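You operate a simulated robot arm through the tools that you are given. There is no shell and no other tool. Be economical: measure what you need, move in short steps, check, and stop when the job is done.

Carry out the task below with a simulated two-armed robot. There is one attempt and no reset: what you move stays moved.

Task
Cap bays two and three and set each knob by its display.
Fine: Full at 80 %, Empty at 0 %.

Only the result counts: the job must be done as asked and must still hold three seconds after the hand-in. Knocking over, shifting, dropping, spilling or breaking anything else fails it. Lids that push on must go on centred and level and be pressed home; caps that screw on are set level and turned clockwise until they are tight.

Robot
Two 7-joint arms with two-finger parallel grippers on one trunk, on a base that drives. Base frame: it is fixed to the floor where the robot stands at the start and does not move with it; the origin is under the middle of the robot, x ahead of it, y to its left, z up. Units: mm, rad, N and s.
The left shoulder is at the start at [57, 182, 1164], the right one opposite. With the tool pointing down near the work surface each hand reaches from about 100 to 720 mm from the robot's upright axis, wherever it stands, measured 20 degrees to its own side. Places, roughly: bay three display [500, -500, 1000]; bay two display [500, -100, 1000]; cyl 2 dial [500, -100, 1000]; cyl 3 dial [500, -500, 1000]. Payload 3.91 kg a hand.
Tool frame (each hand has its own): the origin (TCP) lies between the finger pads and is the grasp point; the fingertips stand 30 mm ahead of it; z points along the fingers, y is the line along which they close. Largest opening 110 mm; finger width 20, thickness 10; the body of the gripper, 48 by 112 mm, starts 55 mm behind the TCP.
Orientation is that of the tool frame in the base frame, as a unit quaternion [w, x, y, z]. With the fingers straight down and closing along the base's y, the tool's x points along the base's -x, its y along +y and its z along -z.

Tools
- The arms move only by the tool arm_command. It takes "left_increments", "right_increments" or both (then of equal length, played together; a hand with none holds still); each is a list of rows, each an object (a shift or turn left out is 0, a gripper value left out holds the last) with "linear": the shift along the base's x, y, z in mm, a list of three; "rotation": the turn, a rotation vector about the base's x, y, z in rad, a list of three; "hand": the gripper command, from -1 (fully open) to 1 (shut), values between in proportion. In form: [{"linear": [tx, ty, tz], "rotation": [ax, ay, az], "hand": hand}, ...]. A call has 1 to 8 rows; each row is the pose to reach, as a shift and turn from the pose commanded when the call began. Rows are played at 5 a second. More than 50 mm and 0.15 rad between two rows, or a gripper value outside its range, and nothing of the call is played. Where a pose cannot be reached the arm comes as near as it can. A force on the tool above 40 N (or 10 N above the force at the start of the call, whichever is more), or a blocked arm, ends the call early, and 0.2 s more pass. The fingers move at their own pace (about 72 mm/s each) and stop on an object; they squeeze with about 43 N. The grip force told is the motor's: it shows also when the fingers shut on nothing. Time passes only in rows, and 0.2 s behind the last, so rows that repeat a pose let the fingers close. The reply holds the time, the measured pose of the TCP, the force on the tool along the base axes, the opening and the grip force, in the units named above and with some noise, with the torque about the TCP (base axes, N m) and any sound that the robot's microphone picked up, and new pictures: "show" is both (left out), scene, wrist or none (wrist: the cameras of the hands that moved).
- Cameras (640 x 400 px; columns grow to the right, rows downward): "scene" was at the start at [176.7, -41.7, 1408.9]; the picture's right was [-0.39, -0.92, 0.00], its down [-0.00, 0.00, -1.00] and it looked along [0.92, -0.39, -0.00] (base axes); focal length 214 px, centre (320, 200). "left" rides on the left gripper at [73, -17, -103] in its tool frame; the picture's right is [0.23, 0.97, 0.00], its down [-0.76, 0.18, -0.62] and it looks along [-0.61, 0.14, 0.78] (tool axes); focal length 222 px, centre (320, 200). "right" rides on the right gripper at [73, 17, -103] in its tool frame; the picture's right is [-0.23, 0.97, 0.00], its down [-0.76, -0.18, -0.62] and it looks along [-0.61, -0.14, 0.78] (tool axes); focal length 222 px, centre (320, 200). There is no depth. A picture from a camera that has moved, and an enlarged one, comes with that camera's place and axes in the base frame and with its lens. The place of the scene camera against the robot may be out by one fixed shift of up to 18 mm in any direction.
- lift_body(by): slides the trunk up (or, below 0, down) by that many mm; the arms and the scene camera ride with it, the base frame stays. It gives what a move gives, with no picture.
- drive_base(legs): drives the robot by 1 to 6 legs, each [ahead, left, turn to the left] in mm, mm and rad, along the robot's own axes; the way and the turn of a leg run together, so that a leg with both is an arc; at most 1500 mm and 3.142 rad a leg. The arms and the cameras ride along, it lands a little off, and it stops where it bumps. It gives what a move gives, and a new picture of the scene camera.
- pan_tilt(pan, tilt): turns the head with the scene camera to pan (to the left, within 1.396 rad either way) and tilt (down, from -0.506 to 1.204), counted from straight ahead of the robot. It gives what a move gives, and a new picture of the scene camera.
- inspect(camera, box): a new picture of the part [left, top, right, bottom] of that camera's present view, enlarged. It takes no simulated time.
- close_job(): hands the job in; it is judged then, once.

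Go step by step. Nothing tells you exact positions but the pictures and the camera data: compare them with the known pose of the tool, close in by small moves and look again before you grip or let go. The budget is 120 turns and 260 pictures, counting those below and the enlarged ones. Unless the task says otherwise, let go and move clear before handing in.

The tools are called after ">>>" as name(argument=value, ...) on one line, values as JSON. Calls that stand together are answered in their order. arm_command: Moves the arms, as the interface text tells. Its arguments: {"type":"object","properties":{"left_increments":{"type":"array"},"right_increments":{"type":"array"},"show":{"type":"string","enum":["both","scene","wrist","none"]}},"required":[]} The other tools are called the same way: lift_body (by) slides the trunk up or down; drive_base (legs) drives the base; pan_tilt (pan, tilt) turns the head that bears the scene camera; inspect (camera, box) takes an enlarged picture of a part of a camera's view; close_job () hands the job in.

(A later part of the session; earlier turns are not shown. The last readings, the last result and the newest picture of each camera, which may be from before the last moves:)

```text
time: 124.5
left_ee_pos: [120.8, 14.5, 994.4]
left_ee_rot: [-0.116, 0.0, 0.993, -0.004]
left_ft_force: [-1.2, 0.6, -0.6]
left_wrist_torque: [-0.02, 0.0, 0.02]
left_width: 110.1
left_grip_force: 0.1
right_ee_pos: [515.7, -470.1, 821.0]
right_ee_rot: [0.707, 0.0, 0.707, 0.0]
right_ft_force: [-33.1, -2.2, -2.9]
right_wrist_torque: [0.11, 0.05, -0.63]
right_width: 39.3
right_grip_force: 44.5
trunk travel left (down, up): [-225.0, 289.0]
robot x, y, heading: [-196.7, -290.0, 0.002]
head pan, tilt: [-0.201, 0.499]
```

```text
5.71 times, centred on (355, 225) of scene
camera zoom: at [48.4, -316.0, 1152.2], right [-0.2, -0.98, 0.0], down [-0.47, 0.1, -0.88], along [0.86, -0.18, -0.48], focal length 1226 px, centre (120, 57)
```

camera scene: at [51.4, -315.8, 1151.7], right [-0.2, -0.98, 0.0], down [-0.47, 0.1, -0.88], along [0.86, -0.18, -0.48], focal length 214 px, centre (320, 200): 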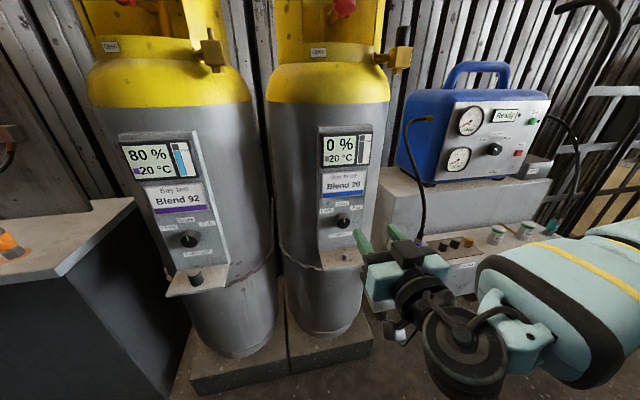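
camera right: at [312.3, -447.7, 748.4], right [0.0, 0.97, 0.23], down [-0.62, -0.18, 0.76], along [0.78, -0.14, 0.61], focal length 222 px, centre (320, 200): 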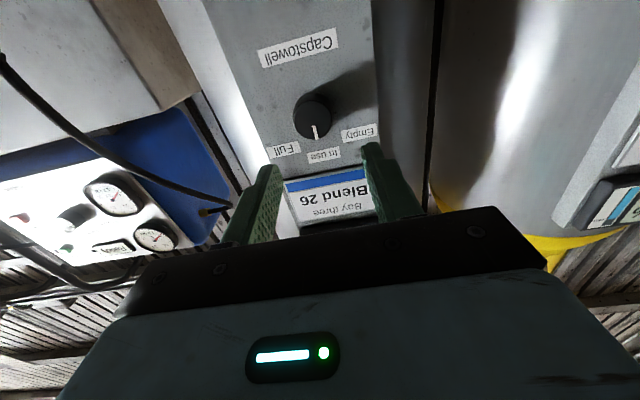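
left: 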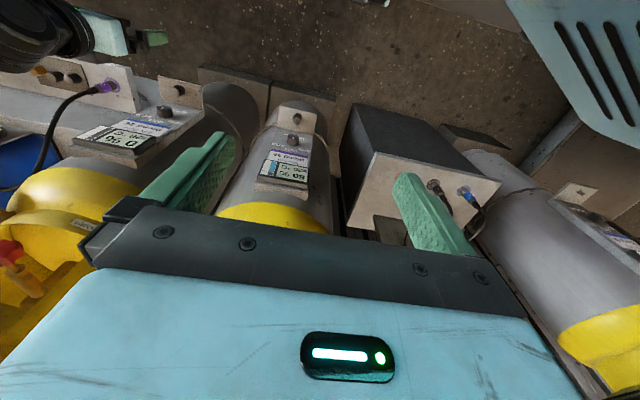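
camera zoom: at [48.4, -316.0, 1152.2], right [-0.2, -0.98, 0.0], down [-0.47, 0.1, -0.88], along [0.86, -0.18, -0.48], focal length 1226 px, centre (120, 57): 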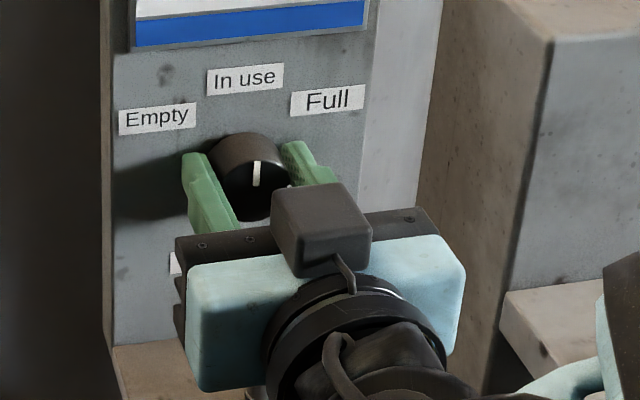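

Gripped, but the tips press on the panel; I ease back 4 mm, then turn towards Empty (counter-clockwise seen from the front).

>>> arm_command(right_increments=[{"linear": [-2, 0, 0], "hand": 0.25}, {"linear": [-5, 0, 0], "hand": 0.25}, {"linear": [-5, 0, 1], "hand": 1}, {"linear": [-5, 0, 1], "hand": 1}], show="none")

>>> arm_command(right_increments=[{"rotation": [-0.13, 0, 0]}, {"rotation": [-0.26, 0, 0]}, {"rotation": [-0.39, 0, 0]}, {"rotation": [-0.52, 0, 0]}, {"rotation": [-0.65, 0, 0]}, {"rotation": [-0.78, 0, 0]}, {"rotation": [-0.9, 0, 0]}, {"rotation": [-0.9, 0, 0]}], show="none")

>>> inspect(camera="right", box=[220, 100, 420, 240])

>>> inspect(camera="scene", box=[320, 190, 390, 260])

```text
time: 125.5
left_ee_pos: [123.8, 14.8, 992.5]
left_ee_rot: [-0.118, -0.002, 0.993, -0.005]
left_ft_force: [0.2, 0.0, -0.1]
left_wrist_torque: [-0.04, 0.0, 0.0]
left_width: 110.1
left_grip_force: 0.1
right_ee_pos: [514.4, -470.4, 823.3]
right_ee_rot: [0.709, 0.0, 0.705, 0.001]
right_ft_force: [12.7, 4.2, -1.9]
right_wrist_torque: [-0.04, -0.89, 0.29]
right_width: 39.4
right_grip_force: 44.8
trunk travel left (down, up): [-225.0, 289.0]
robot x, y, heading: [-197.2, -291.7, 0.004]
head pan, tilt: [-0.201, 0.499]
```

```text
time: 127.3
left_ee_pos: [125.0, 17.0, 991.9]
left_ee_rot: [-0.118, -0.001, 0.993, -0.005]
left_ft_force: [0.0, 0.5, 0.0]
left_wrist_torque: [-0.03, -0.01, 0.01]
left_width: 110.1
left_grip_force: 0.1
right_ee_pos: [515.2, -467.1, 822.0]
right_ee_rot: [0.636, -0.312, 0.635, -0.307]
right_ft_force: [27.5, 25.9, 4.4]
right_wrist_torque: [0.04, -0.29, 0.86]
right_width: 39.2
right_grip_force: 44.5
trunk travel left (down, up): [-225.0, 289.0]
robot x, y, heading: [-198.5, -290.2, -0.001]
head pan, tilt: [-0.201, 0.499]
```

```text
2.86 times, centred on (320, 170) of right
camera zoom: at [412.8, -514.1, 762.5], right [-0.01, 0.78, -0.62], down [-0.63, 0.48, 0.61], along [0.78, 0.39, 0.49], focal length 635 px, centre (320, 286)
```

zoom: 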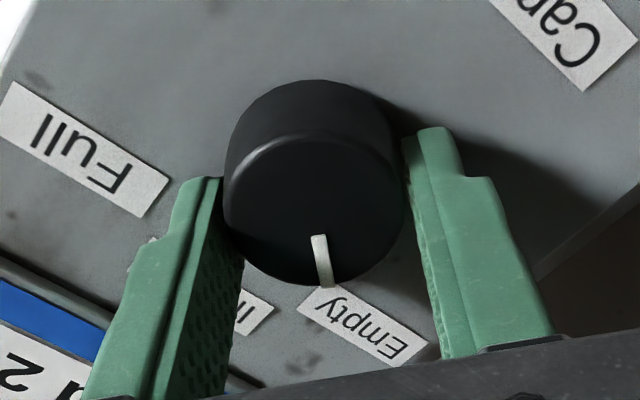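

```text
5.71 times, centred on (355, 225) of scene
camera zoom: at [53.8, -312.9, 1151.1], right [-0.2, -0.98, 0.0], down [-0.47, 0.09, -0.88], along [0.86, -0.18, -0.48], focal length 1226 px, centre (120, 57)
```

zoom: 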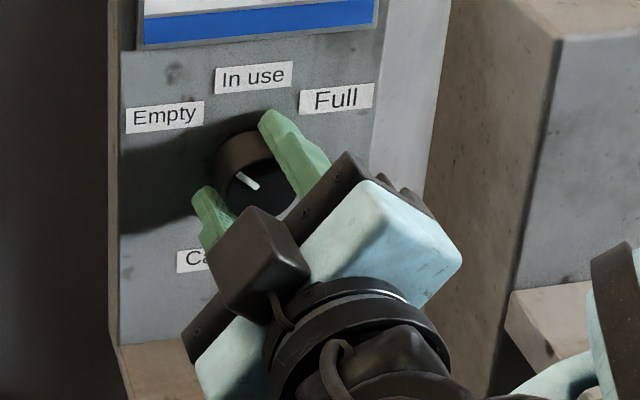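

The pointer now aims at Empty. I release and retreat to check.

>>> arm_command(right_increments=[{"hand": 0.0}, {"hand": -0.1}, {"linear": [-20, 0, 0]}, {"linear": [-60, 0, 0]}, {"linear": [-100, 0, 0]}], show="none")

>>> inspect(camera="right", box=[220, 20, 420, 160])

>>> inspect(camera="scene", box=[320, 190, 390, 260])

```text
time: 128.5
left_ee_pos: [122.6, 14.4, 993.5]
left_ee_rot: [-0.118, -0.001, 0.993, -0.004]
left_ft_force: [-0.1, 0.1, 0.3]
left_wrist_torque: [0.0, 0.01, 0.01]
left_width: 110.0
left_grip_force: 0.1
right_ee_pos: [413.1, -472.3, 823.3]
right_ee_rot: [0.637, -0.307, 0.637, -0.307]
right_ft_force: [0.1, 0.2, 0.4]
right_wrist_torque: [-0.01, 0.03, 0.03]
right_width: 60.6
right_grip_force: 0.1
trunk travel left (down, up): [-225.0, 289.0]
robot x, y, heading: [-200.1, -287.5, -0.002]
head pan, tilt: [-0.201, 0.499]
```

```text
2.86 times, centred on (320, 90) of right
camera zoom: at [311.0, -518.1, 763.7], right [0.0, 0.78, -0.62], down [-0.62, 0.49, 0.61], along [0.78, 0.39, 0.49], focal length 635 px, centre (320, 514)
```

zoom: 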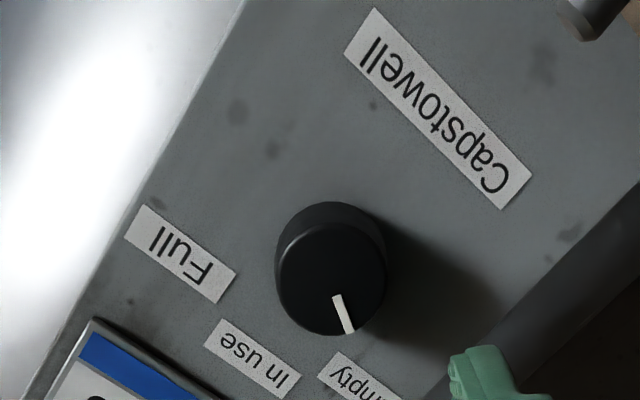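

```text
5.71 times, centred on (355, 225) of scene
camera zoom: at [51.1, -315.7, 1151.7], right [-0.2, -0.98, 0.0], down [-0.47, 0.1, -0.88], along [0.86, -0.18, -0.48], focal length 1226 px, centre (120, 57)
```

zoom: 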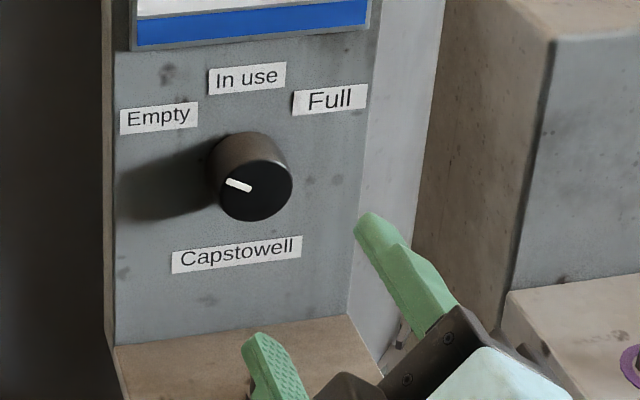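

The knob stays at Empty. Now bay two: I retract, drive 378 mm left, and restore the pitched hand pose.

>>> inspect(camera="scene", box=[330, 200, 365, 235])

>>> arm_command(right_increments=[{"linear": [-15, 0, 0], "rotation": [0.145, 0, 0]}, {"linear": [-30, 0, 0], "rotation": [0.29, 0, 0]}, {"linear": [-40, 0, 0], "rotation": [0.435, 0, 0]}, {"linear": [-40, 0, 0], "rotation": [0.58, 0, 0]}, {"linear": [-40, 0, 0], "rotation": [0.725, 0, 0]}, {"linear": [-40, 0, 0], "rotation": [0.898, 0, 0]}], show="none")

>>> arm_command(right_increments=[{"linear": [0, 0, -10], "rotation": [0, 0.13, 0]}, {"linear": [0, 0, -20], "rotation": [0, 0.26, 0]}, {"linear": [0, 0, -30], "rotation": [0, 0.39, 0], "hand": -1}, {"linear": [0, 0, -40], "rotation": [0, 0.489, 0], "hand": -1}], show="none")

>>> drive_base(legs=[[0, 378, 0]])

>>> inspect(camera="right", box=[0, 0, 640, 400])

```text
11.43 times, centred on (348, 218) of scene
camera zoom: at [51.1, -315.7, 1151.7], right [-0.2, -0.98, 0.0], down [-0.47, 0.1, -0.88], along [0.86, -0.18, -0.48], focal length 2451 px, centre (6, 0)
```

zoom: 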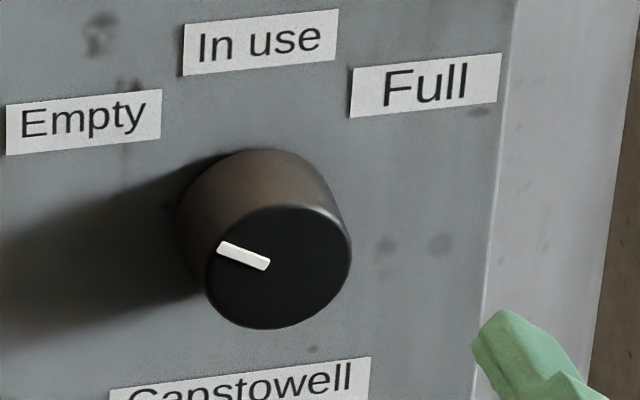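

```text
refused: row 6 steps farther than a row can; nothing moved
```

```text
time: 129.5
left_ee_pos: [121.1, 13.1, 992.7]
left_ee_rot: [-0.118, 0.0, 0.993, -0.004]
left_ft_force: [0.6, -0.4, 0.2]
left_wrist_torque: [-0.02, -0.01, 0.0]
left_width: 110.1
left_grip_force: 0.0
right_ee_pos: [413.3, -471.9, 782.4]
right_ee_rot: [0.464, -0.372, 0.772, -0.224]
right_ft_force: [-0.6, -0.5, -0.6]
right_wrist_torque: [-0.01, 0.01, -0.02]
right_width: 110.1
right_grip_force: 0.1
trunk travel left (down, up): [-225.0, 289.0]
robot x, y, heading: [-200.6, -289.7, -0.0]
head pan, tilt: [-0.201, 0.499]
```

```text
time: 133.4
left_ee_pos: [123.1, 396.7, 991.6]
left_ee_rot: [-0.118, 0.0, 0.993, -0.004]
left_ft_force: [0.5, -1.1, -0.5]
left_wrist_torque: [0.01, 0.04, 0.04]
left_width: 109.9
left_grip_force: 0.0
right_ee_pos: [414.8, -89.0, 783.3]
right_ee_rot: [0.464, -0.372, 0.772, -0.224]
right_ft_force: [0.8, -0.4, -0.1]
right_wrist_torque: [0.01, 0.01, 0.01]
right_width: 109.9
right_grip_force: 0.0
trunk travel left (down, up): [-225.0, 289.0]
robot x, y, heading: [-198.1, 91.4, -0.005]
head pan, tilt: [-0.201, 0.499]
camera scene: at [52.0, 66.5, 1151.6], right [-0.2, -0.98, 0.0], down [-0.47, 0.1, -0.88], along [0.86, -0.18, -0.48], focal length 214 px, centre (320, 200)
```

scene: 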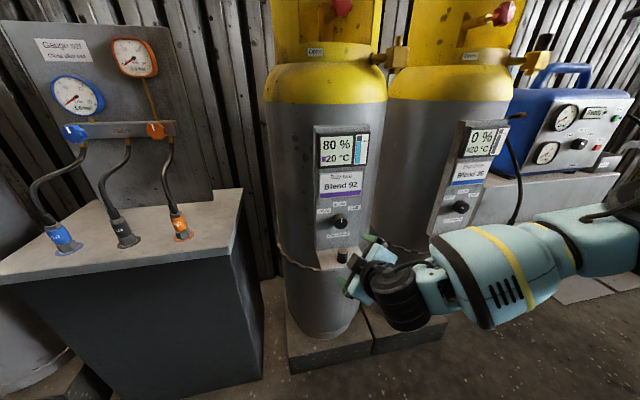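

```text
1.00 times, centred on (320, 200) of right (not enlarged: the box is as wide or as high as the picture)
camera zoom: at [296.7, -135.5, 778.6], right [-0.29, 0.78, -0.55], down [-0.26, 0.49, 0.83], along [0.92, 0.39, 0.06], focal length 222 px, centre (320, 200)
```

zoom: 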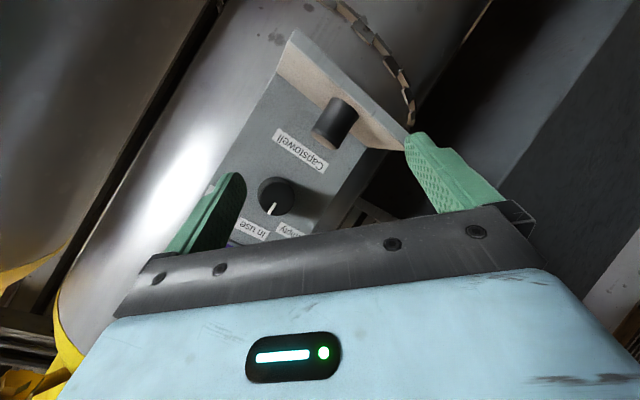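

The hand kept its roll (a refused call), but nothing was touched. I undo the roll now.

>>> arm_command(right_increments=[{"linear": [-10, 0, 0], "rotation": [0.113, 0, -0.06]}, {"linear": [-20, 0, 0], "rotation": [0.227, 0, -0.12]}, {"linear": [-20, 0, 0], "rotation": [0.34, 0, -0.181]}, {"linear": [-20, 0, 0], "rotation": [0.453, 0, -0.241]}, {"linear": [-20, 0, 0], "rotation": [0.566, 0, -0.301]}, {"linear": [-20, 0, 0], "rotation": [0.68, 0, -0.362]}, {"linear": [-20, 0, 0], "rotation": [0.793, 0, -0.422]}], show="none")

>>> inspect(camera="right", box=[220, 60, 440, 210])

```text
time: 135.0
left_ee_pos: [123.1, 395.0, 992.9]
left_ee_rot: [-0.118, -0.001, 0.993, -0.004]
left_ft_force: [-0.1, 0.1, 0.1]
left_wrist_torque: [-0.02, 0.02, -0.02]
left_width: 110.1
left_grip_force: 0.1
right_ee_pos: [393.2, -89.3, 782.4]
right_ee_rot: [0.516, 0.001, 0.857, -0.001]
right_ft_force: [-0.3, -0.6, -1.2]
right_wrist_torque: [0.01, -0.02, 0.02]
right_width: 110.2
right_grip_force: 0.0
trunk travel left (down, up): [-225.0, 289.0]
robot x, y, heading: [-197.7, 92.5, 0.0]
head pan, tilt: [-0.201, 0.499]
```

```text
2.67 times, centred on (330, 135) of right
camera zoom: at [269.9, -72.3, 766.1], right [0.11, 0.97, 0.2], down [-0.19, -0.18, 0.96], along [0.97, -0.14, 0.17], focal length 592 px, centre (293, 373)
```

zoom: 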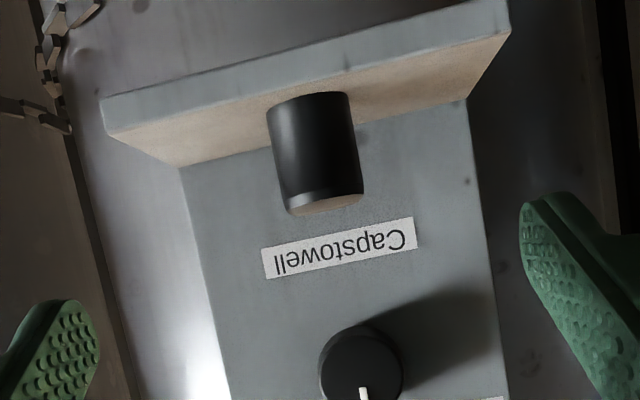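

Cap 2 is at about [494, -79.5], ledge top 711. I go in and straddle it, a bit deeper than before.

>>> arm_command(right_increments=[{"linear": [-3, 5, -22]}, {"linear": [0, 9.8, -43]}, {"linear": [35, 9.8, -44]}, {"linear": [70, 9.8, -44]}, {"linear": [95, 9.8, -44]}, {"linear": [95, 9.8, -44]}], show="none")

>>> inspect(camera="right", box=[220, 80, 440, 230])

```text
time: 136.4
left_ee_pos: [122.6, 396.1, 992.4]
left_ee_rot: [-0.118, 0.0, 0.993, -0.004]
left_ft_force: [0.2, -0.5, 0.2]
left_wrist_torque: [-0.01, 0.05, -0.01]
left_width: 110.2
left_grip_force: 0.0
right_ee_pos: [490.3, -78.9, 738.8]
right_ee_rot: [0.515, -0.001, 0.857, 0.0]
right_ft_force: [0.2, 0.5, 0.3]
right_wrist_torque: [0.03, -0.01, -0.02]
right_width: 110.0
right_grip_force: 0.0
trunk travel left (down, up): [-225.0, 289.0]
robot x, y, heading: [-200.1, 93.9, 0.001]
head pan, tilt: [-0.201, 0.499]
```

```text
2.67 times, centred on (330, 155) of right
camera zoom: at [364.8, -62.6, 721.9], right [0.11, 0.97, 0.2], down [-0.19, -0.18, 0.97], along [0.98, -0.14, 0.17], focal length 592 px, centre (293, 320)
```

zoom: 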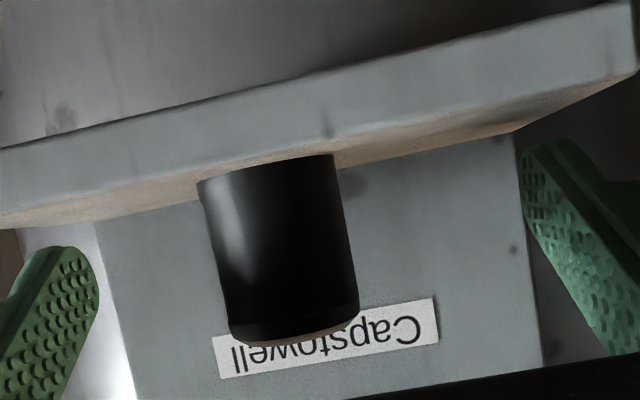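

>>> arm_command(right_increments=[{"linear": [2, -1.8, 0]}, {"linear": [2, -1.8, 0], "hand": 1}, {"linear": [2, -1.8, 0], "hand": 1}, {"linear": [2, -1.8, 0], "hand": 1}, {"linear": [2, -1.8, 0], "hand": 1}, {"linear": [2, -1.8, 0], "hand": 1}], show="none")

>>> arm_command(right_increments=[{"linear": [0, 0, 2]}, {"linear": [0, 0, 4]}, {"linear": [0, 0, 6]}], show="none")

>>> inspect(camera="right", box=[220, 80, 440, 230])

```text
time: 137.8
left_ee_pos: [123.0, 395.9, 993.0]
left_ee_rot: [-0.117, 0.0, 0.993, -0.004]
left_ft_force: [-0.3, 0.2, 0.6]
left_wrist_torque: [0.05, -0.02, 0.03]
left_width: 110.1
left_grip_force: 0.0
right_ee_pos: [490.4, -80.6, 738.0]
right_ee_rot: [0.515, -0.001, 0.857, 0.0]
right_ft_force: [0.6, 0.3, 0.1]
right_wrist_torque: [-0.01, 0.03, -0.02]
right_width: 28.6
right_grip_force: 43.0
trunk travel left (down, up): [-225.0, 289.0]
robot x, y, heading: [-199.9, 94.5, -0.001]
head pan, tilt: [-0.201, 0.499]
```

```text
time: 138.6
left_ee_pos: [122.4, 396.3, 993.3]
left_ee_rot: [-0.117, -0.001, 0.993, -0.004]
left_ft_force: [0.0, -0.1, 0.2]
left_wrist_torque: [-0.03, -0.01, 0.01]
left_width: 110.0
left_grip_force: 0.0
right_ee_pos: [490.7, -81.1, 744.0]
right_ee_rot: [0.515, 0.0, 0.857, -0.001]
right_ft_force: [-0.9, 0.4, 0.2]
right_wrist_torque: [-0.02, -0.01, -0.01]
right_width: 28.6
right_grip_force: 43.7
trunk travel left (down, up): [-225.0, 289.0]
robot x, y, heading: [-197.1, 92.3, -0.004]
head pan, tilt: [-0.201, 0.499]
```

```text
2.67 times, centred on (330, 155) of right
camera zoom: at [366.7, -64.5, 728.1], right [0.11, 0.97, 0.2], down [-0.19, -0.18, 0.96], along [0.98, -0.14, 0.17], focal length 592 px, centre (293, 320)
```

zoom: 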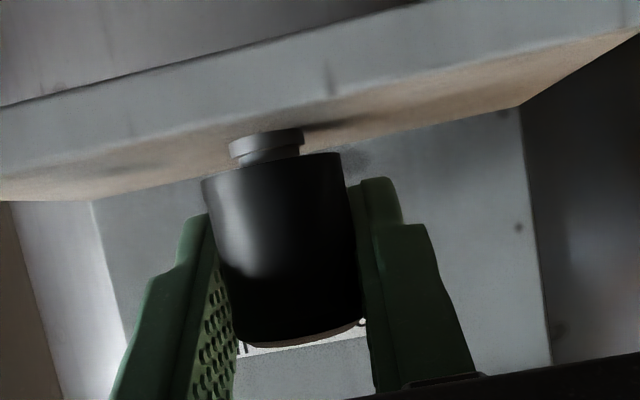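

Cap 2 lifts freely from its stud. I lift it clear, retract, and raise the trunk.

>>> arm_command(right_increments=[{"linear": [0, 0, 12]}, {"linear": [0, 0, 22]}, {"linear": [-15, 0, 26]}, {"linear": [-50, 0, 28]}, {"linear": [-90, 0, 35]}, {"linear": [-110, 0, 45]}], show="none")

>>> lift_body(by=285)

>>> arm_command(right_increments=[{"linear": [0, -15, 40]}, {"linear": [0, -30, 80]}, {"linear": [0, -50, 120]}, {"linear": [0, -70, 160]}, {"linear": [0, -90, 200]}, {"linear": [0, -110, 220]}], show="wrist")

>>> inspect(camera="right", box=[220, 40, 460, 200])

```text
time: 140.0
left_ee_pos: [123.0, 395.3, 992.7]
left_ee_rot: [-0.118, 0.0, 0.993, -0.005]
left_ft_force: [0.0, -0.4, 0.0]
left_wrist_torque: [0.03, 0.01, 0.0]
left_width: 110.0
left_grip_force: 0.0
right_ee_pos: [381.7, -82.0, 790.2]
right_ee_rot: [0.516, 0.0, 0.857, -0.001]
right_ft_force: [0.0, 0.1, -1.0]
right_wrist_torque: [0.01, 0.03, 0.02]
right_width: 28.8
right_grip_force: 42.9
trunk travel left (down, up): [-225.0, 289.0]
robot x, y, heading: [-196.2, 92.3, -0.003]
head pan, tilt: [-0.201, 0.499]
```

```text
time: 142.9
left_ee_pos: [123.6, 396.4, 1277.4]
left_ee_rot: [-0.119, -0.001, 0.993, -0.004]
left_ft_force: [-0.1, -0.1, -0.1]
left_wrist_torque: [0.0, 0.0, 0.02]
left_width: 110.3
left_grip_force: 0.0
right_ee_pos: [381.2, -81.7, 1079.1]
right_ee_rot: [0.518, -0.001, 0.855, 0.0]
right_ft_force: [-0.2, 0.1, -1.5]
right_wrist_torque: [-0.02, -0.02, -0.04]
right_width: 28.6
right_grip_force: 42.7
trunk travel left (down, up): [-510.0, 4.0]
robot x, y, heading: [-194.3, 91.7, -0.001]
head pan, tilt: [-0.201, 0.499]
```

```text
time: 144.3
left_ee_pos: [124.1, 395.1, 1277.7]
left_ee_rot: [-0.118, -0.002, 0.993, -0.005]
left_ft_force: [-0.4, -0.1, -0.4]
left_wrist_torque: [0.0, -0.03, 0.0]
left_width: 109.9
left_grip_force: 0.1
right_ee_pos: [381.4, -192.0, 1299.6]
right_ee_rot: [0.518, 0.0, 0.855, 0.0]
right_ft_force: [-0.4, -0.3, -0.4]
right_wrist_torque: [-0.02, -0.05, -0.01]
right_width: 28.7
right_grip_force: 43.1
trunk travel left (down, up): [-510.0, 4.0]
robot x, y, heading: [-194.8, 88.4, -0.002]
head pan, tilt: [-0.201, 0.499]
camera right: at [256.5, -175.3, 1282.3], right [0.1, 0.97, 0.2], down [-0.2, -0.18, 0.96], along [0.97, -0.14, 0.18], focal length 222 px, centre (320, 200)
```

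right: 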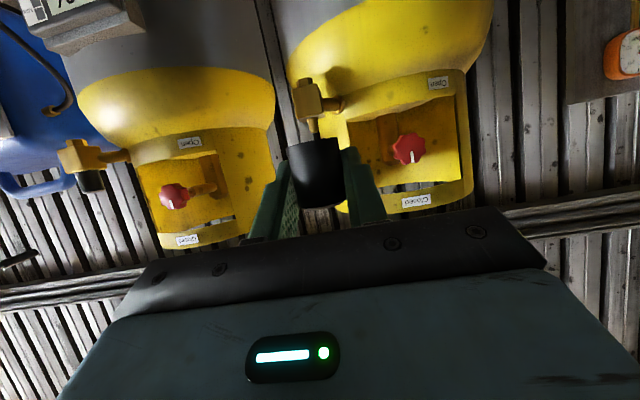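

```text
2.50 times, centred on (340, 120) of right
camera zoom: at [256.5, -175.3, 1282.3], right [0.1, 0.97, 0.2], down [-0.2, -0.18, 0.96], along [0.97, -0.14, 0.18], focal length 555 px, centre (270, 400)
```

zoom: 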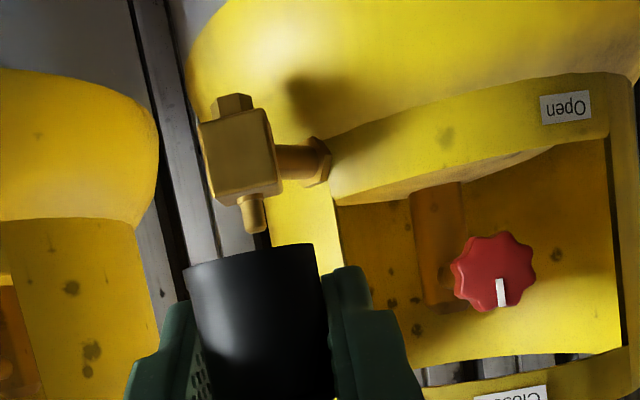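

Cap 3 is still in place on its outlet. I triangulate stub 2 with a second view.

>>> arm_command(right_increments=[{"linear": [0, -30, 6]}, {"linear": [0, -60, 12]}, {"linear": [0, -90, 12]}, {"linear": [0, -90, 12]}], show="none")

>>> inspect(camera="right", box=[320, 40, 480, 150])

```text
time: 145.3
left_ee_pos: [121.5, 395.8, 1278.2]
left_ee_rot: [-0.117, -0.001, 0.993, -0.004]
left_ft_force: [0.8, 1.0, 0.5]
left_wrist_torque: [-0.01, 0.02, 0.03]
left_width: 110.1
left_grip_force: 0.0
right_ee_pos: [381.7, -281.0, 1311.8]
right_ee_rot: [0.52, 0.0, 0.854, 0.0]
right_ft_force: [-0.1, 0.2, -0.3]
right_wrist_torque: [0.0, -0.01, 0.02]
right_width: 28.8
right_grip_force: 42.9
trunk travel left (down, up): [-510.0, 4.0]
robot x, y, heading: [-195.8, 91.1, -0.006]
head pan, tilt: [-0.201, 0.499]
```

```text
3.64 times, centred on (400, 95) of right
camera zoom: at [256.8, -264.7, 1294.0], right [0.1, 0.97, 0.2], down [-0.2, -0.18, 0.96], along [0.97, -0.14, 0.18], focal length 808 px, centre (29, 582)
```

zoom: 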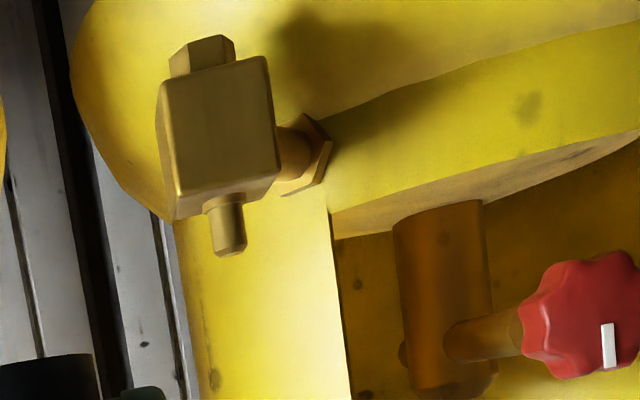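

Stub 2's tip is near [594, -209.5, 1243]. I drive ahead 120 mm and yaw the hand to the same approach as before.

>>> drive_base(legs=[[120, 10, 0]])

>>> arm_command(right_increments=[{"linear": [0, 0, 0], "rotation": [0, 0, 0.125]}, {"linear": [0, 0, 0], "rotation": [0, 0, 0.25]}, {"linear": [0, 5, 0], "rotation": [0, 0, 0.375]}, {"linear": [0, 8, 0], "rotation": [0, 0, 0.5]}, {"linear": [0, 8, 0], "rotation": [0, 0, 0.5]}], show="none")

>>> inspect(camera="right", box=[230, 40, 410, 160])

```text
time: 146.5
left_ee_pos: [238.9, 405.8, 1278.0]
left_ee_rot: [-0.118, -0.001, 0.993, -0.004]
left_ft_force: [-0.2, -0.6, 1.2]
left_wrist_torque: [0.03, 0.0, 0.03]
left_width: 110.1
left_grip_force: 0.1
right_ee_pos: [498.0, -272.4, 1312.7]
right_ee_rot: [0.52, -0.001, 0.854, 0.001]
right_ft_force: [0.0, 0.3, 0.2]
right_wrist_torque: [-0.02, -0.04, 0.01]
right_width: 28.4
right_grip_force: 43.0
trunk travel left (down, up): [-510.0, 4.0]
robot x, y, heading: [-78.3, 99.1, 0.007]
head pan, tilt: [-0.201, 0.499]
camera scene: at [16.5, 76.4, 1463.4], right [-0.2, -0.98, 0.0], down [-0.47, 0.1, -0.88], along [0.86, -0.18, -0.48], focal length 214 px, centre (320, 200)
```

scene: 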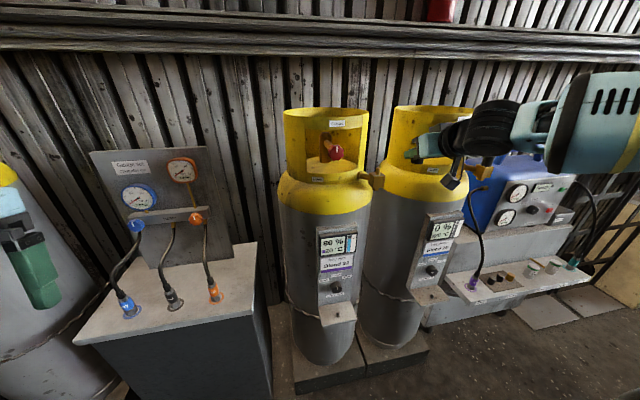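

```text
time: 147.7
left_ee_pos: [241.3, 405.5, 1277.7]
left_ee_rot: [-0.117, -0.002, 0.993, -0.006]
left_ft_force: [-0.1, 0.0, 0.3]
left_wrist_torque: [-0.01, 0.0, 0.04]
left_width: 110.1
left_grip_force: 0.0
right_ee_pos: [498.4, -263.0, 1312.0]
right_ee_rot: [0.503, -0.212, 0.828, 0.129]
right_ft_force: [0.6, 0.0, -0.5]
right_wrist_torque: [-0.02, 0.0, 0.02]
right_width: 28.8
right_grip_force: 43.1
trunk travel left (down, up): [-510.0, 4.0]
robot x, y, heading: [-78.4, 102.0, -0.002]
head pan, tilt: [-0.201, 0.499]
```

```text
3.33 times, centred on (320, 100) of right
camera zoom: at [382.1, -308.5, 1294.0], right [-0.38, 0.9, 0.2], down [-0.09, -0.25, 0.96], along [0.92, 0.34, 0.18], focal length 740 px, centre (320, 533)
```

zoom: 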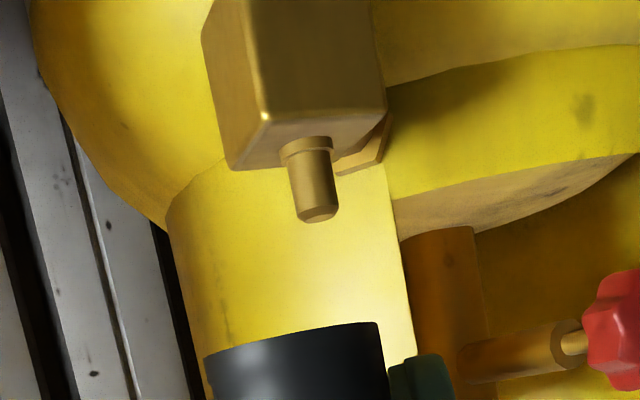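

>>> inspect(camera="right", box=[260, 100, 380, 200])

>>> inspect(camera="scene", box=[350, 120, 480, 210])

```text
4.00 times, centred on (320, 150) of right
camera zoom: at [382.1, -308.5, 1294.0], right [-0.38, 0.9, 0.2], down [-0.09, -0.25, 0.96], along [0.92, 0.34, 0.18], focal length 888 px, centre (320, 400)
```

zoom: 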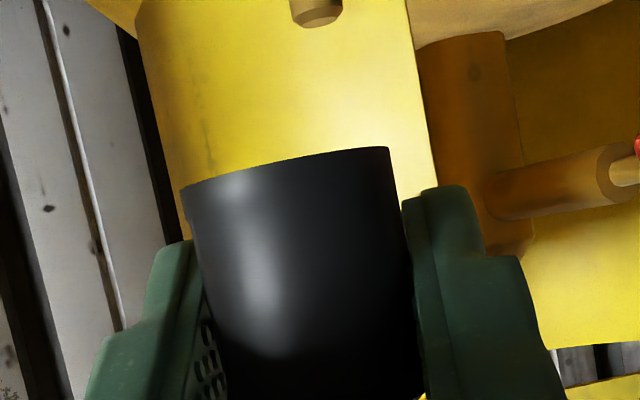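

```text
4.44 times, centred on (415, 165) of scene
camera zoom: at [17.8, 76.9, 1463.2], right [-0.2, -0.98, 0.0], down [-0.47, 0.1, -0.88], along [0.86, -0.18, -0.48], focal length 953 px, centre (-102, 356)
```

zoom: 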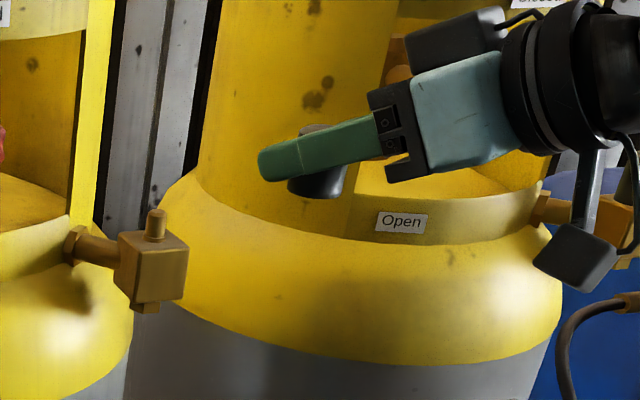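

Cap 2 sits practically at the TCP in plan, its bottom 27 mm below. I move it over stub 2.

>>> arm_command(right_increments=[{"linear": [30, 17, 0]}, {"linear": [60, 34, -4]}, {"linear": [93, 53, -10]}, {"linear": [93, 53, -20]}, {"linear": [93, 53, -25]}], show="none")

>>> inspect(camera="right", box=[240, 60, 400, 170])

>>> inspect(camera="scene", box=[330, 140, 430, 210])

```text
time: 148.9
left_ee_pos: [242.5, 405.2, 1278.1]
left_ee_rot: [-0.119, -0.001, 0.993, -0.004]
left_ft_force: [-0.4, 0.3, -0.8]
left_wrist_torque: [0.02, 0.02, 0.01]
left_width: 110.0
left_grip_force: 0.1
right_ee_pos: [593.0, -210.9, 1286.6]
right_ee_rot: [0.504, -0.212, 0.827, 0.129]
right_ft_force: [-0.5, 0.5, -0.2]
right_wrist_torque: [0.01, 0.0, 0.0]
right_width: 28.6
right_grip_force: 43.8
trunk travel left (down, up): [-510.0, 4.0]
robot x, y, heading: [-77.2, 102.7, 0.001]
head pan, tilt: [-0.201, 0.499]
```

```text
3.64 times, centred on (320, 115) of right
camera zoom: at [475.5, -255.9, 1268.4], right [-0.38, 0.9, 0.2], down [-0.09, -0.25, 0.96], along [0.92, 0.34, 0.18], focal length 808 px, centre (320, 509)
```

zoom: 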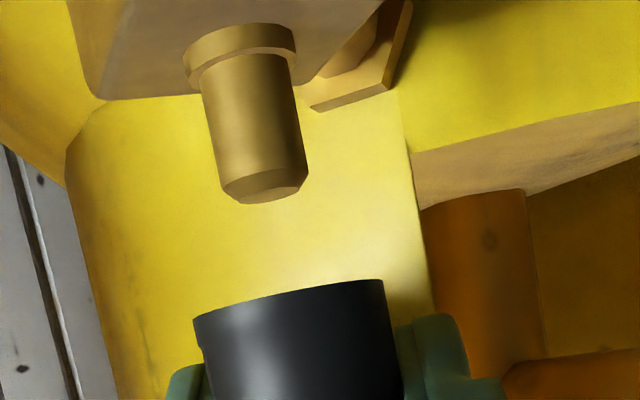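

```text
5.71 times, centred on (380, 175) of scene
camera zoom: at [17.9, 76.5, 1463.2], right [-0.2, -0.98, 0.0], down [-0.47, 0.1, -0.88], along [0.86, -0.18, -0.48], focal length 1226 px, centre (-23, 343)
```

zoom: 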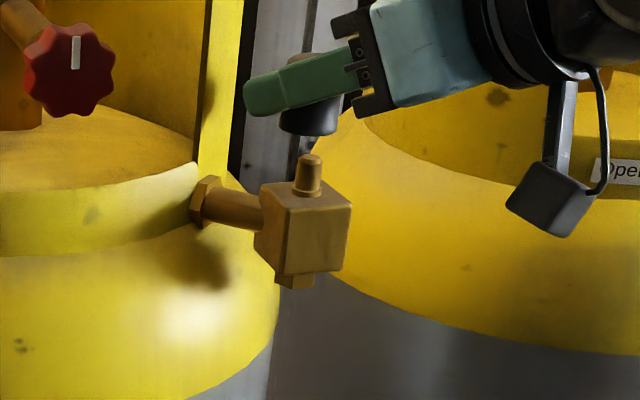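

>>> inspect(camera="scene", box=[365, 145, 400, 180])

```text
11.43 times, centred on (382, 162) of scene
camera zoom: at [17.9, 76.5, 1463.2], right [-0.2, -0.98, 0.0], down [-0.47, 0.1, -0.88], along [0.86, -0.18, -0.48], focal length 2451 px, centre (-394, 629)
```

zoom: 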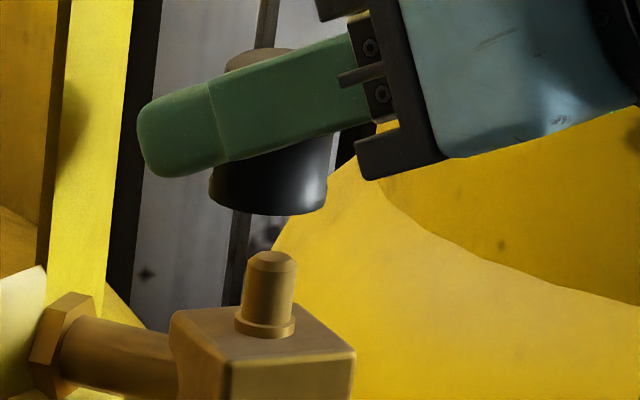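

Small correction of about 3 mm back along the approach, then I lower to just over the stub tip and check.

>>> arm_command(right_increments=[{"linear": [-2.6, -1.4, -5]}, {"linear": [-2.6, -1.4, -13]}, {"linear": [-2.6, -1.4, -17]}, {"linear": [-2.6, -1.4, -20]}], show="none")

>>> inspect(camera="scene", box=[365, 145, 400, 180])

>>> inspect(camera="right", box=[240, 60, 400, 170])

```text
time: 149.9
left_ee_pos: [240.9, 405.3, 1277.1]
left_ee_rot: [-0.118, -0.002, 0.993, -0.005]
left_ft_force: [0.6, 0.0, 0.0]
left_wrist_torque: [-0.01, -0.01, 0.03]
left_width: 109.9
left_grip_force: 0.0
right_ee_pos: [590.1, -211.6, 1265.5]
right_ee_rot: [0.503, -0.212, 0.828, 0.127]
right_ft_force: [-0.3, 0.9, -0.4]
right_wrist_torque: [-0.03, 0.0, 0.0]
right_width: 28.6
right_grip_force: 42.6
trunk travel left (down, up): [-510.0, 4.0]
robot x, y, heading: [-77.7, 103.0, -0.004]
head pan, tilt: [-0.201, 0.499]
```

```text
11.43 times, centred on (382, 162) of scene
camera zoom: at [17.9, 76.4, 1463.2], right [-0.2, -0.98, 0.0], down [-0.47, 0.1, -0.88], along [0.86, -0.18, -0.48], focal length 2451 px, centre (-394, 629)
```

zoom: 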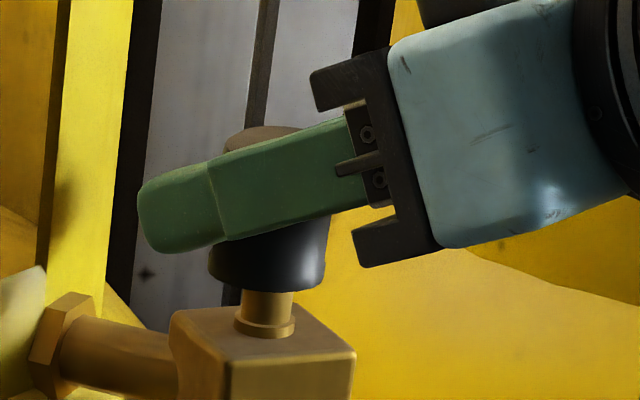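

```text
3.64 times, centred on (320, 115) of right
camera zoom: at [473.0, -257.3, 1248.5], right [-0.38, 0.9, 0.2], down [-0.09, -0.25, 0.96], along [0.92, 0.34, 0.18], focal length 808 px, centre (320, 509)
```

zoom: 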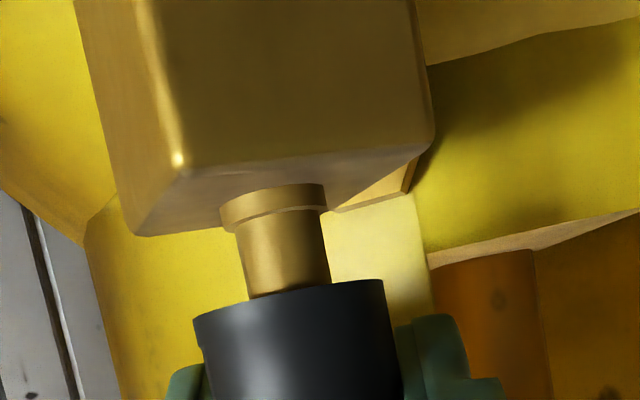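

Already over the stub without contact force; I lower to the seat.

>>> arm_command(right_increments=[{"linear": [0, 0, -4]}, {"linear": [0, 0, -8]}, {"linear": [0, 0, -11]}, {"linear": [0, 0, -13]}, {"linear": [0, 0, -15]}, {"linear": [0, 0, -17]}], show="none")

>>> inspect(camera="scene", box=[365, 145, 400, 180])

>>> inspect(camera="right", box=[240, 60, 400, 170])

```text
time: 151.3
left_ee_pos: [240.2, 405.4, 1277.9]
left_ee_rot: [-0.117, -0.001, 0.993, -0.004]
left_ft_force: [-0.7, 0.9, 0.2]
left_wrist_torque: [0.01, 0.02, -0.01]
left_width: 110.4
left_grip_force: 0.1
right_ee_pos: [589.4, -211.3, 1251.8]
right_ee_rot: [0.505, -0.211, 0.827, 0.128]
right_ft_force: [0.3, -3.3, 5.5]
right_wrist_torque: [-0.07, 0.04, -0.03]
right_width: 28.4
right_grip_force: 42.6
trunk travel left (down, up): [-510.0, 4.0]
robot x, y, heading: [-77.9, 101.3, -0.005]
head pan, tilt: [-0.201, 0.499]
```

```text
11.43 times, centred on (382, 162) of scene
camera zoom: at [17.1, 76.4, 1463.3], right [-0.2, -0.98, 0.0], down [-0.47, 0.1, -0.88], along [0.86, -0.18, -0.48], focal length 2451 px, centre (-394, 629)
```

zoom: 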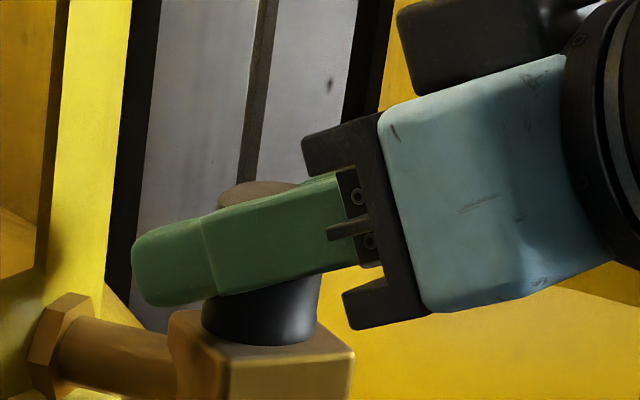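

```text
3.64 times, centred on (320, 115) of right
camera zoom: at [472.3, -257.1, 1233.5], right [-0.38, 0.9, 0.2], down [-0.1, -0.25, 0.96], along [0.92, 0.34, 0.18], focal length 808 px, centre (320, 509)
```

zoom: 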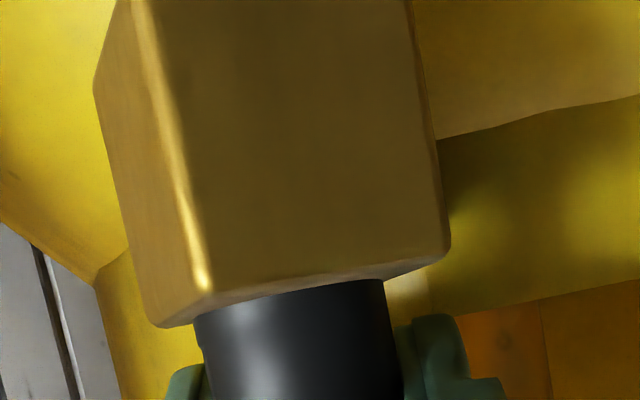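

Seated with light contact. The TCP is on the cap axis, so I try a clockwise half-radian turn in place and watch torque.

>>> arm_command(right_increments=[{"linear": [0, 0, -1], "rotation": [0, 0, -0.1]}, {"linear": [0, 0, -1], "rotation": [0, 0, -0.2]}, {"linear": [0, 0, -1], "rotation": [0, 0, -0.3]}, {"linear": [0, 0, -1], "rotation": [0, 0, -0.4]}], show="none")

```text
time: 152.3
left_ee_pos: [238.7, 406.1, 1279.0]
left_ee_rot: [-0.116, -0.001, 0.993, -0.004]
left_ft_force: [0.1, -0.2, -0.3]
left_wrist_torque: [0.0, 0.01, 0.02]
left_width: 109.9
left_grip_force: 0.0
right_ee_pos: [587.7, -209.9, 1252.5]
right_ee_rot: [0.521, -0.044, 0.852, 0.026]
right_ft_force: [-0.5, 1.6, 14.8]
right_wrist_torque: [0.08, 0.19, 0.07]
right_width: 28.7
right_grip_force: 43.2
trunk travel left (down, up): [-510.0, 4.0]
robot x, y, heading: [-76.7, 99.2, -0.002]
head pan, tilt: [-0.201, 0.499]
```

Same as cap 3: it spins freely and is already down on the block. I press it home once more, then release and retreat.

>>> arm_command(right_increments=[{"linear": [0, 0, -2]}, {"linear": [0, 0, -4]}, {"linear": [0, 0, -5]}], show="none")

>>> arm_command(right_increments=[{"linear": [0, 0, 3]}, {"linear": [0, 0, 5], "hand": 0.2}, {"linear": [0, 0, 5], "hand": 0.0}, {"linear": [-10, -1, 6], "hand": 0.0}, {"linear": [-40, -4, 8]}, {"linear": [-80, -10, 15]}, {"linear": [-120, -20, 20]}], show="none")

>>> inspect(camera="scene", box=[350, 135, 430, 195])

>>> inspect(camera="right", box=[240, 40, 460, 190])

```text
time: 153.1
left_ee_pos: [238.6, 407.0, 1278.8]
left_ee_rot: [-0.116, -0.002, 0.993, -0.005]
left_ft_force: [-0.4, 0.5, 1.1]
left_wrist_torque: [0.01, 0.02, -0.03]
left_width: 110.2
left_grip_force: 0.1
right_ee_pos: [588.1, -210.3, 1251.1]
right_ee_rot: [0.523, -0.044, 0.851, 0.025]
right_ft_force: [2.3, 0.6, 30.7]
right_wrist_torque: [0.04, 0.16, 0.01]
right_width: 28.7
right_grip_force: 43.3
trunk travel left (down, up): [-510.0, 4.0]
robot x, y, heading: [-80.5, 100.5, 0.002]
head pan, tilt: [-0.201, 0.499]
```

```text
time: 154.7
left_ee_pos: [238.5, 404.9, 1279.5]
left_ee_rot: [-0.117, -0.001, 0.993, -0.005]
left_ft_force: [0.1, -0.2, 0.0]
left_wrist_torque: [0.02, -0.05, -0.01]
left_width: 110.2
left_grip_force: 0.1
right_ee_pos: [467.3, -231.9, 1264.1]
right_ee_rot: [0.519, -0.043, 0.854, 0.026]
right_ft_force: [0.4, -0.2, -0.9]
right_wrist_torque: [0.01, -0.01, 0.05]
right_width: 55.0
right_grip_force: 0.1
trunk travel left (down, up): [-510.0, 4.0]
robot x, y, heading: [-80.1, 101.8, -0.001]
head pan, tilt: [-0.201, 0.499]
```

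```text
6.67 times, centred on (390, 165) of scene
camera zoom: at [15.8, 75.5, 1463.4], right [-0.2, -0.98, 0.0], down [-0.47, 0.1, -0.88], along [0.86, -0.18, -0.48], focal length 1430 px, centre (-147, 433)
```

zoom: 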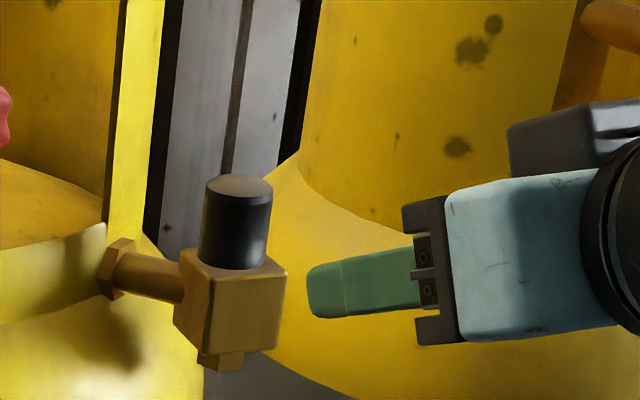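

```text
2.67 times, centred on (350, 115) of right
camera zoom: at [342.0, -228.1, 1246.5], right [0.01, 0.98, 0.2], down [-0.18, -0.2, 0.96], along [0.98, -0.04, 0.18], focal length 592 px, centre (240, 427)
```

zoom: 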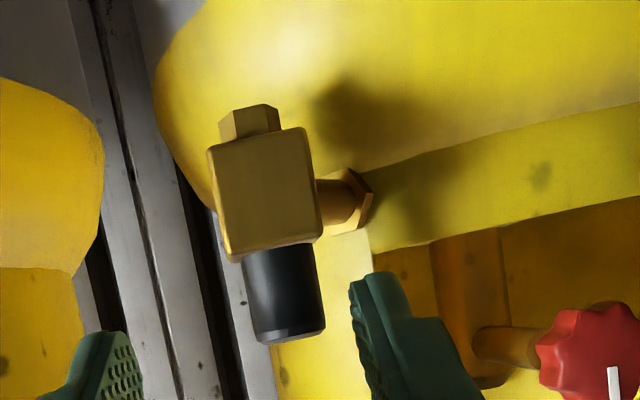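

Cap 2 sits on its outlet like cap 3. For assurance on tightness I will try many clockwise strokes with a tool-down grip on cap 2; first I reorient and reposition.

>>> arm_command(right_increments=[{"linear": [-15, 0, 9], "rotation": [-0.0508, 0.125, 0.0624]}, {"linear": [-30, 0, 18], "rotation": [-0.1015, 0.25, 0.1248]}, {"linear": [-45, 0, 27], "rotation": [-0.152, 0.375, 0.187]}, {"linear": [-60, 0, 36], "rotation": [-0.203, 0.5, 0.2495]}, {"linear": [-75, 0, 45], "rotation": [-0.254, 0.625, 0.312]}, {"linear": [-90, 0, 54], "rotation": [-0.3045, 0.75, 0.374]}, {"linear": [-105, 0, 63], "rotation": [-0.355, 0.875, 0.437]}, {"linear": [-120, 0, 70], "rotation": [-0.406, 1.0, 0.499]}], show="none")

>>> arm_command(right_increments=[{"rotation": [-0.01, 0.026, 0.012], "hand": 0.1}], show="none")

>>> drive_base(legs=[[90, -90, 0], [80, 0, 0]])

```text
time: 156.5
left_ee_pos: [240.7, 406.6, 1277.6]
left_ee_rot: [-0.117, -0.001, 0.993, -0.004]
left_ft_force: [0.4, 0.8, 0.7]
left_wrist_torque: [0.03, 0.02, 0.01]
left_width: 109.8
left_grip_force: 0.2
right_ee_pos: [349.3, -230.7, 1334.2]
right_ee_rot: [0.012, -0.324, 0.946, 0.0]
right_ft_force: [1.0, -0.3, 0.6]
right_wrist_torque: [-0.01, -0.01, -0.01]
right_width: 55.1
right_grip_force: 0.0
trunk travel left (down, up): [-510.0, 4.0]
robot x, y, heading: [-77.3, 100.7, -0.001]
head pan, tilt: [-0.201, 0.499]
```

```text
time: 156.9
left_ee_pos: [241.9, 406.3, 1278.5]
left_ee_rot: [-0.118, -0.001, 0.993, -0.005]
left_ft_force: [-0.6, 0.3, 0.3]
left_wrist_torque: [-0.03, -0.02, 0.0]
left_width: 110.0
left_grip_force: 0.1
right_ee_pos: [349.7, -231.1, 1333.6]
right_ee_rot: [-0.001, -0.33, 0.944, 0.0]
right_ft_force: [-0.7, 0.2, -0.1]
right_wrist_torque: [0.02, 0.01, 0.0]
right_width: 49.6
right_grip_force: 0.0
trunk travel left (down, up): [-510.0, 4.0]
robot x, y, heading: [-80.4, 100.1, 0.001]
head pan, tilt: [-0.201, 0.499]
```

```text
time: 159.0
left_ee_pos: [410.1, 315.1, 1279.4]
left_ee_rot: [-0.117, -0.002, 0.993, -0.004]
left_ft_force: [0.2, 0.0, 0.0]
left_wrist_torque: [0.01, 0.01, 0.0]
left_width: 109.9
left_grip_force: 0.0
right_ee_pos: [519.3, -322.8, 1334.6]
right_ee_rot: [0.0, -0.329, 0.944, -0.001]
right_ft_force: [0.4, -0.3, 0.4]
right_wrist_torque: [0.05, -0.01, 0.0]
right_width: 49.6
right_grip_force: 0.0
trunk travel left (down, up): [-510.0, 4.0]
robot x, y, heading: [90.6, 12.2, -0.003]
head pan, tilt: [-0.201, 0.499]
camera scene: at [186.4, -14.1, 1463.4], right [-0.2, -0.98, 0.0], down [-0.47, 0.1, -0.88], along [0.86, -0.18, -0.48], focal length 214 px, centre (320, 200)
```

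scene: 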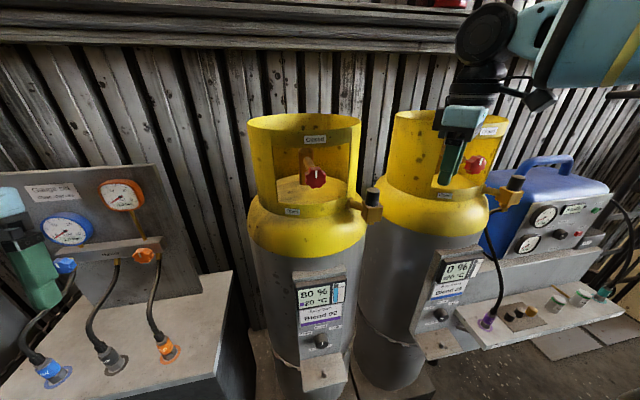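

>>> arm_command(right_increments=[{"linear": [10, 35, -8], "rotation": [0, 0, 0.12]}, {"linear": [25, 70, -16], "rotation": [0, 0, 0.24]}, {"linear": [45, 95, -26], "rotation": [0, 0, 0.36]}, {"linear": [65, 108, -36], "rotation": [0, 0, 0.48]}, {"linear": [68, 110, -38], "rotation": [0, 0, 0.6]}, {"linear": [68, 110, -38], "rotation": [0, 0, 0.6]}], show="none")

>>> inspect(camera="right", box=[230, 90, 410, 220])

```text
time: 160.4
left_ee_pos: [411.1, 315.6, 1279.6]
left_ee_rot: [-0.116, -0.002, 0.993, -0.004]
left_ft_force: [0.2, -0.6, 0.8]
left_wrist_torque: [-0.01, -0.02, 0.01]
left_width: 109.9
left_grip_force: 0.2
right_ee_pos: [586.1, -212.9, 1295.2]
right_ee_rot: [-0.001, -0.593, 0.805, 0.0]
right_ft_force: [0.4, -0.3, 0.3]
right_wrist_torque: [0.0, -0.01, -0.01]
right_width: 49.5
right_grip_force: 0.1
trunk travel left (down, up): [-510.0, 4.0]
robot x, y, heading: [88.8, 10.8, -0.002]
head pan, tilt: [-0.201, 0.499]
```

```text
3.08 times, centred on (320, 155) of right
camera zoom: at [549.4, -277.0, 1398.3], right [-0.86, 0.51, 0.0], down [0.39, 0.68, 0.62], along [0.31, 0.54, -0.78], focal length 684 px, centre (320, 338)
```

zoom: 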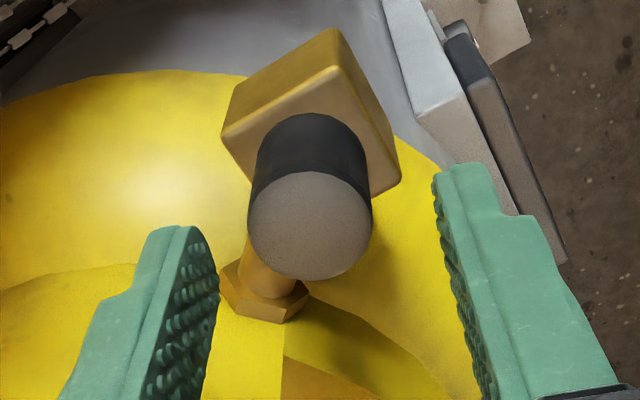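

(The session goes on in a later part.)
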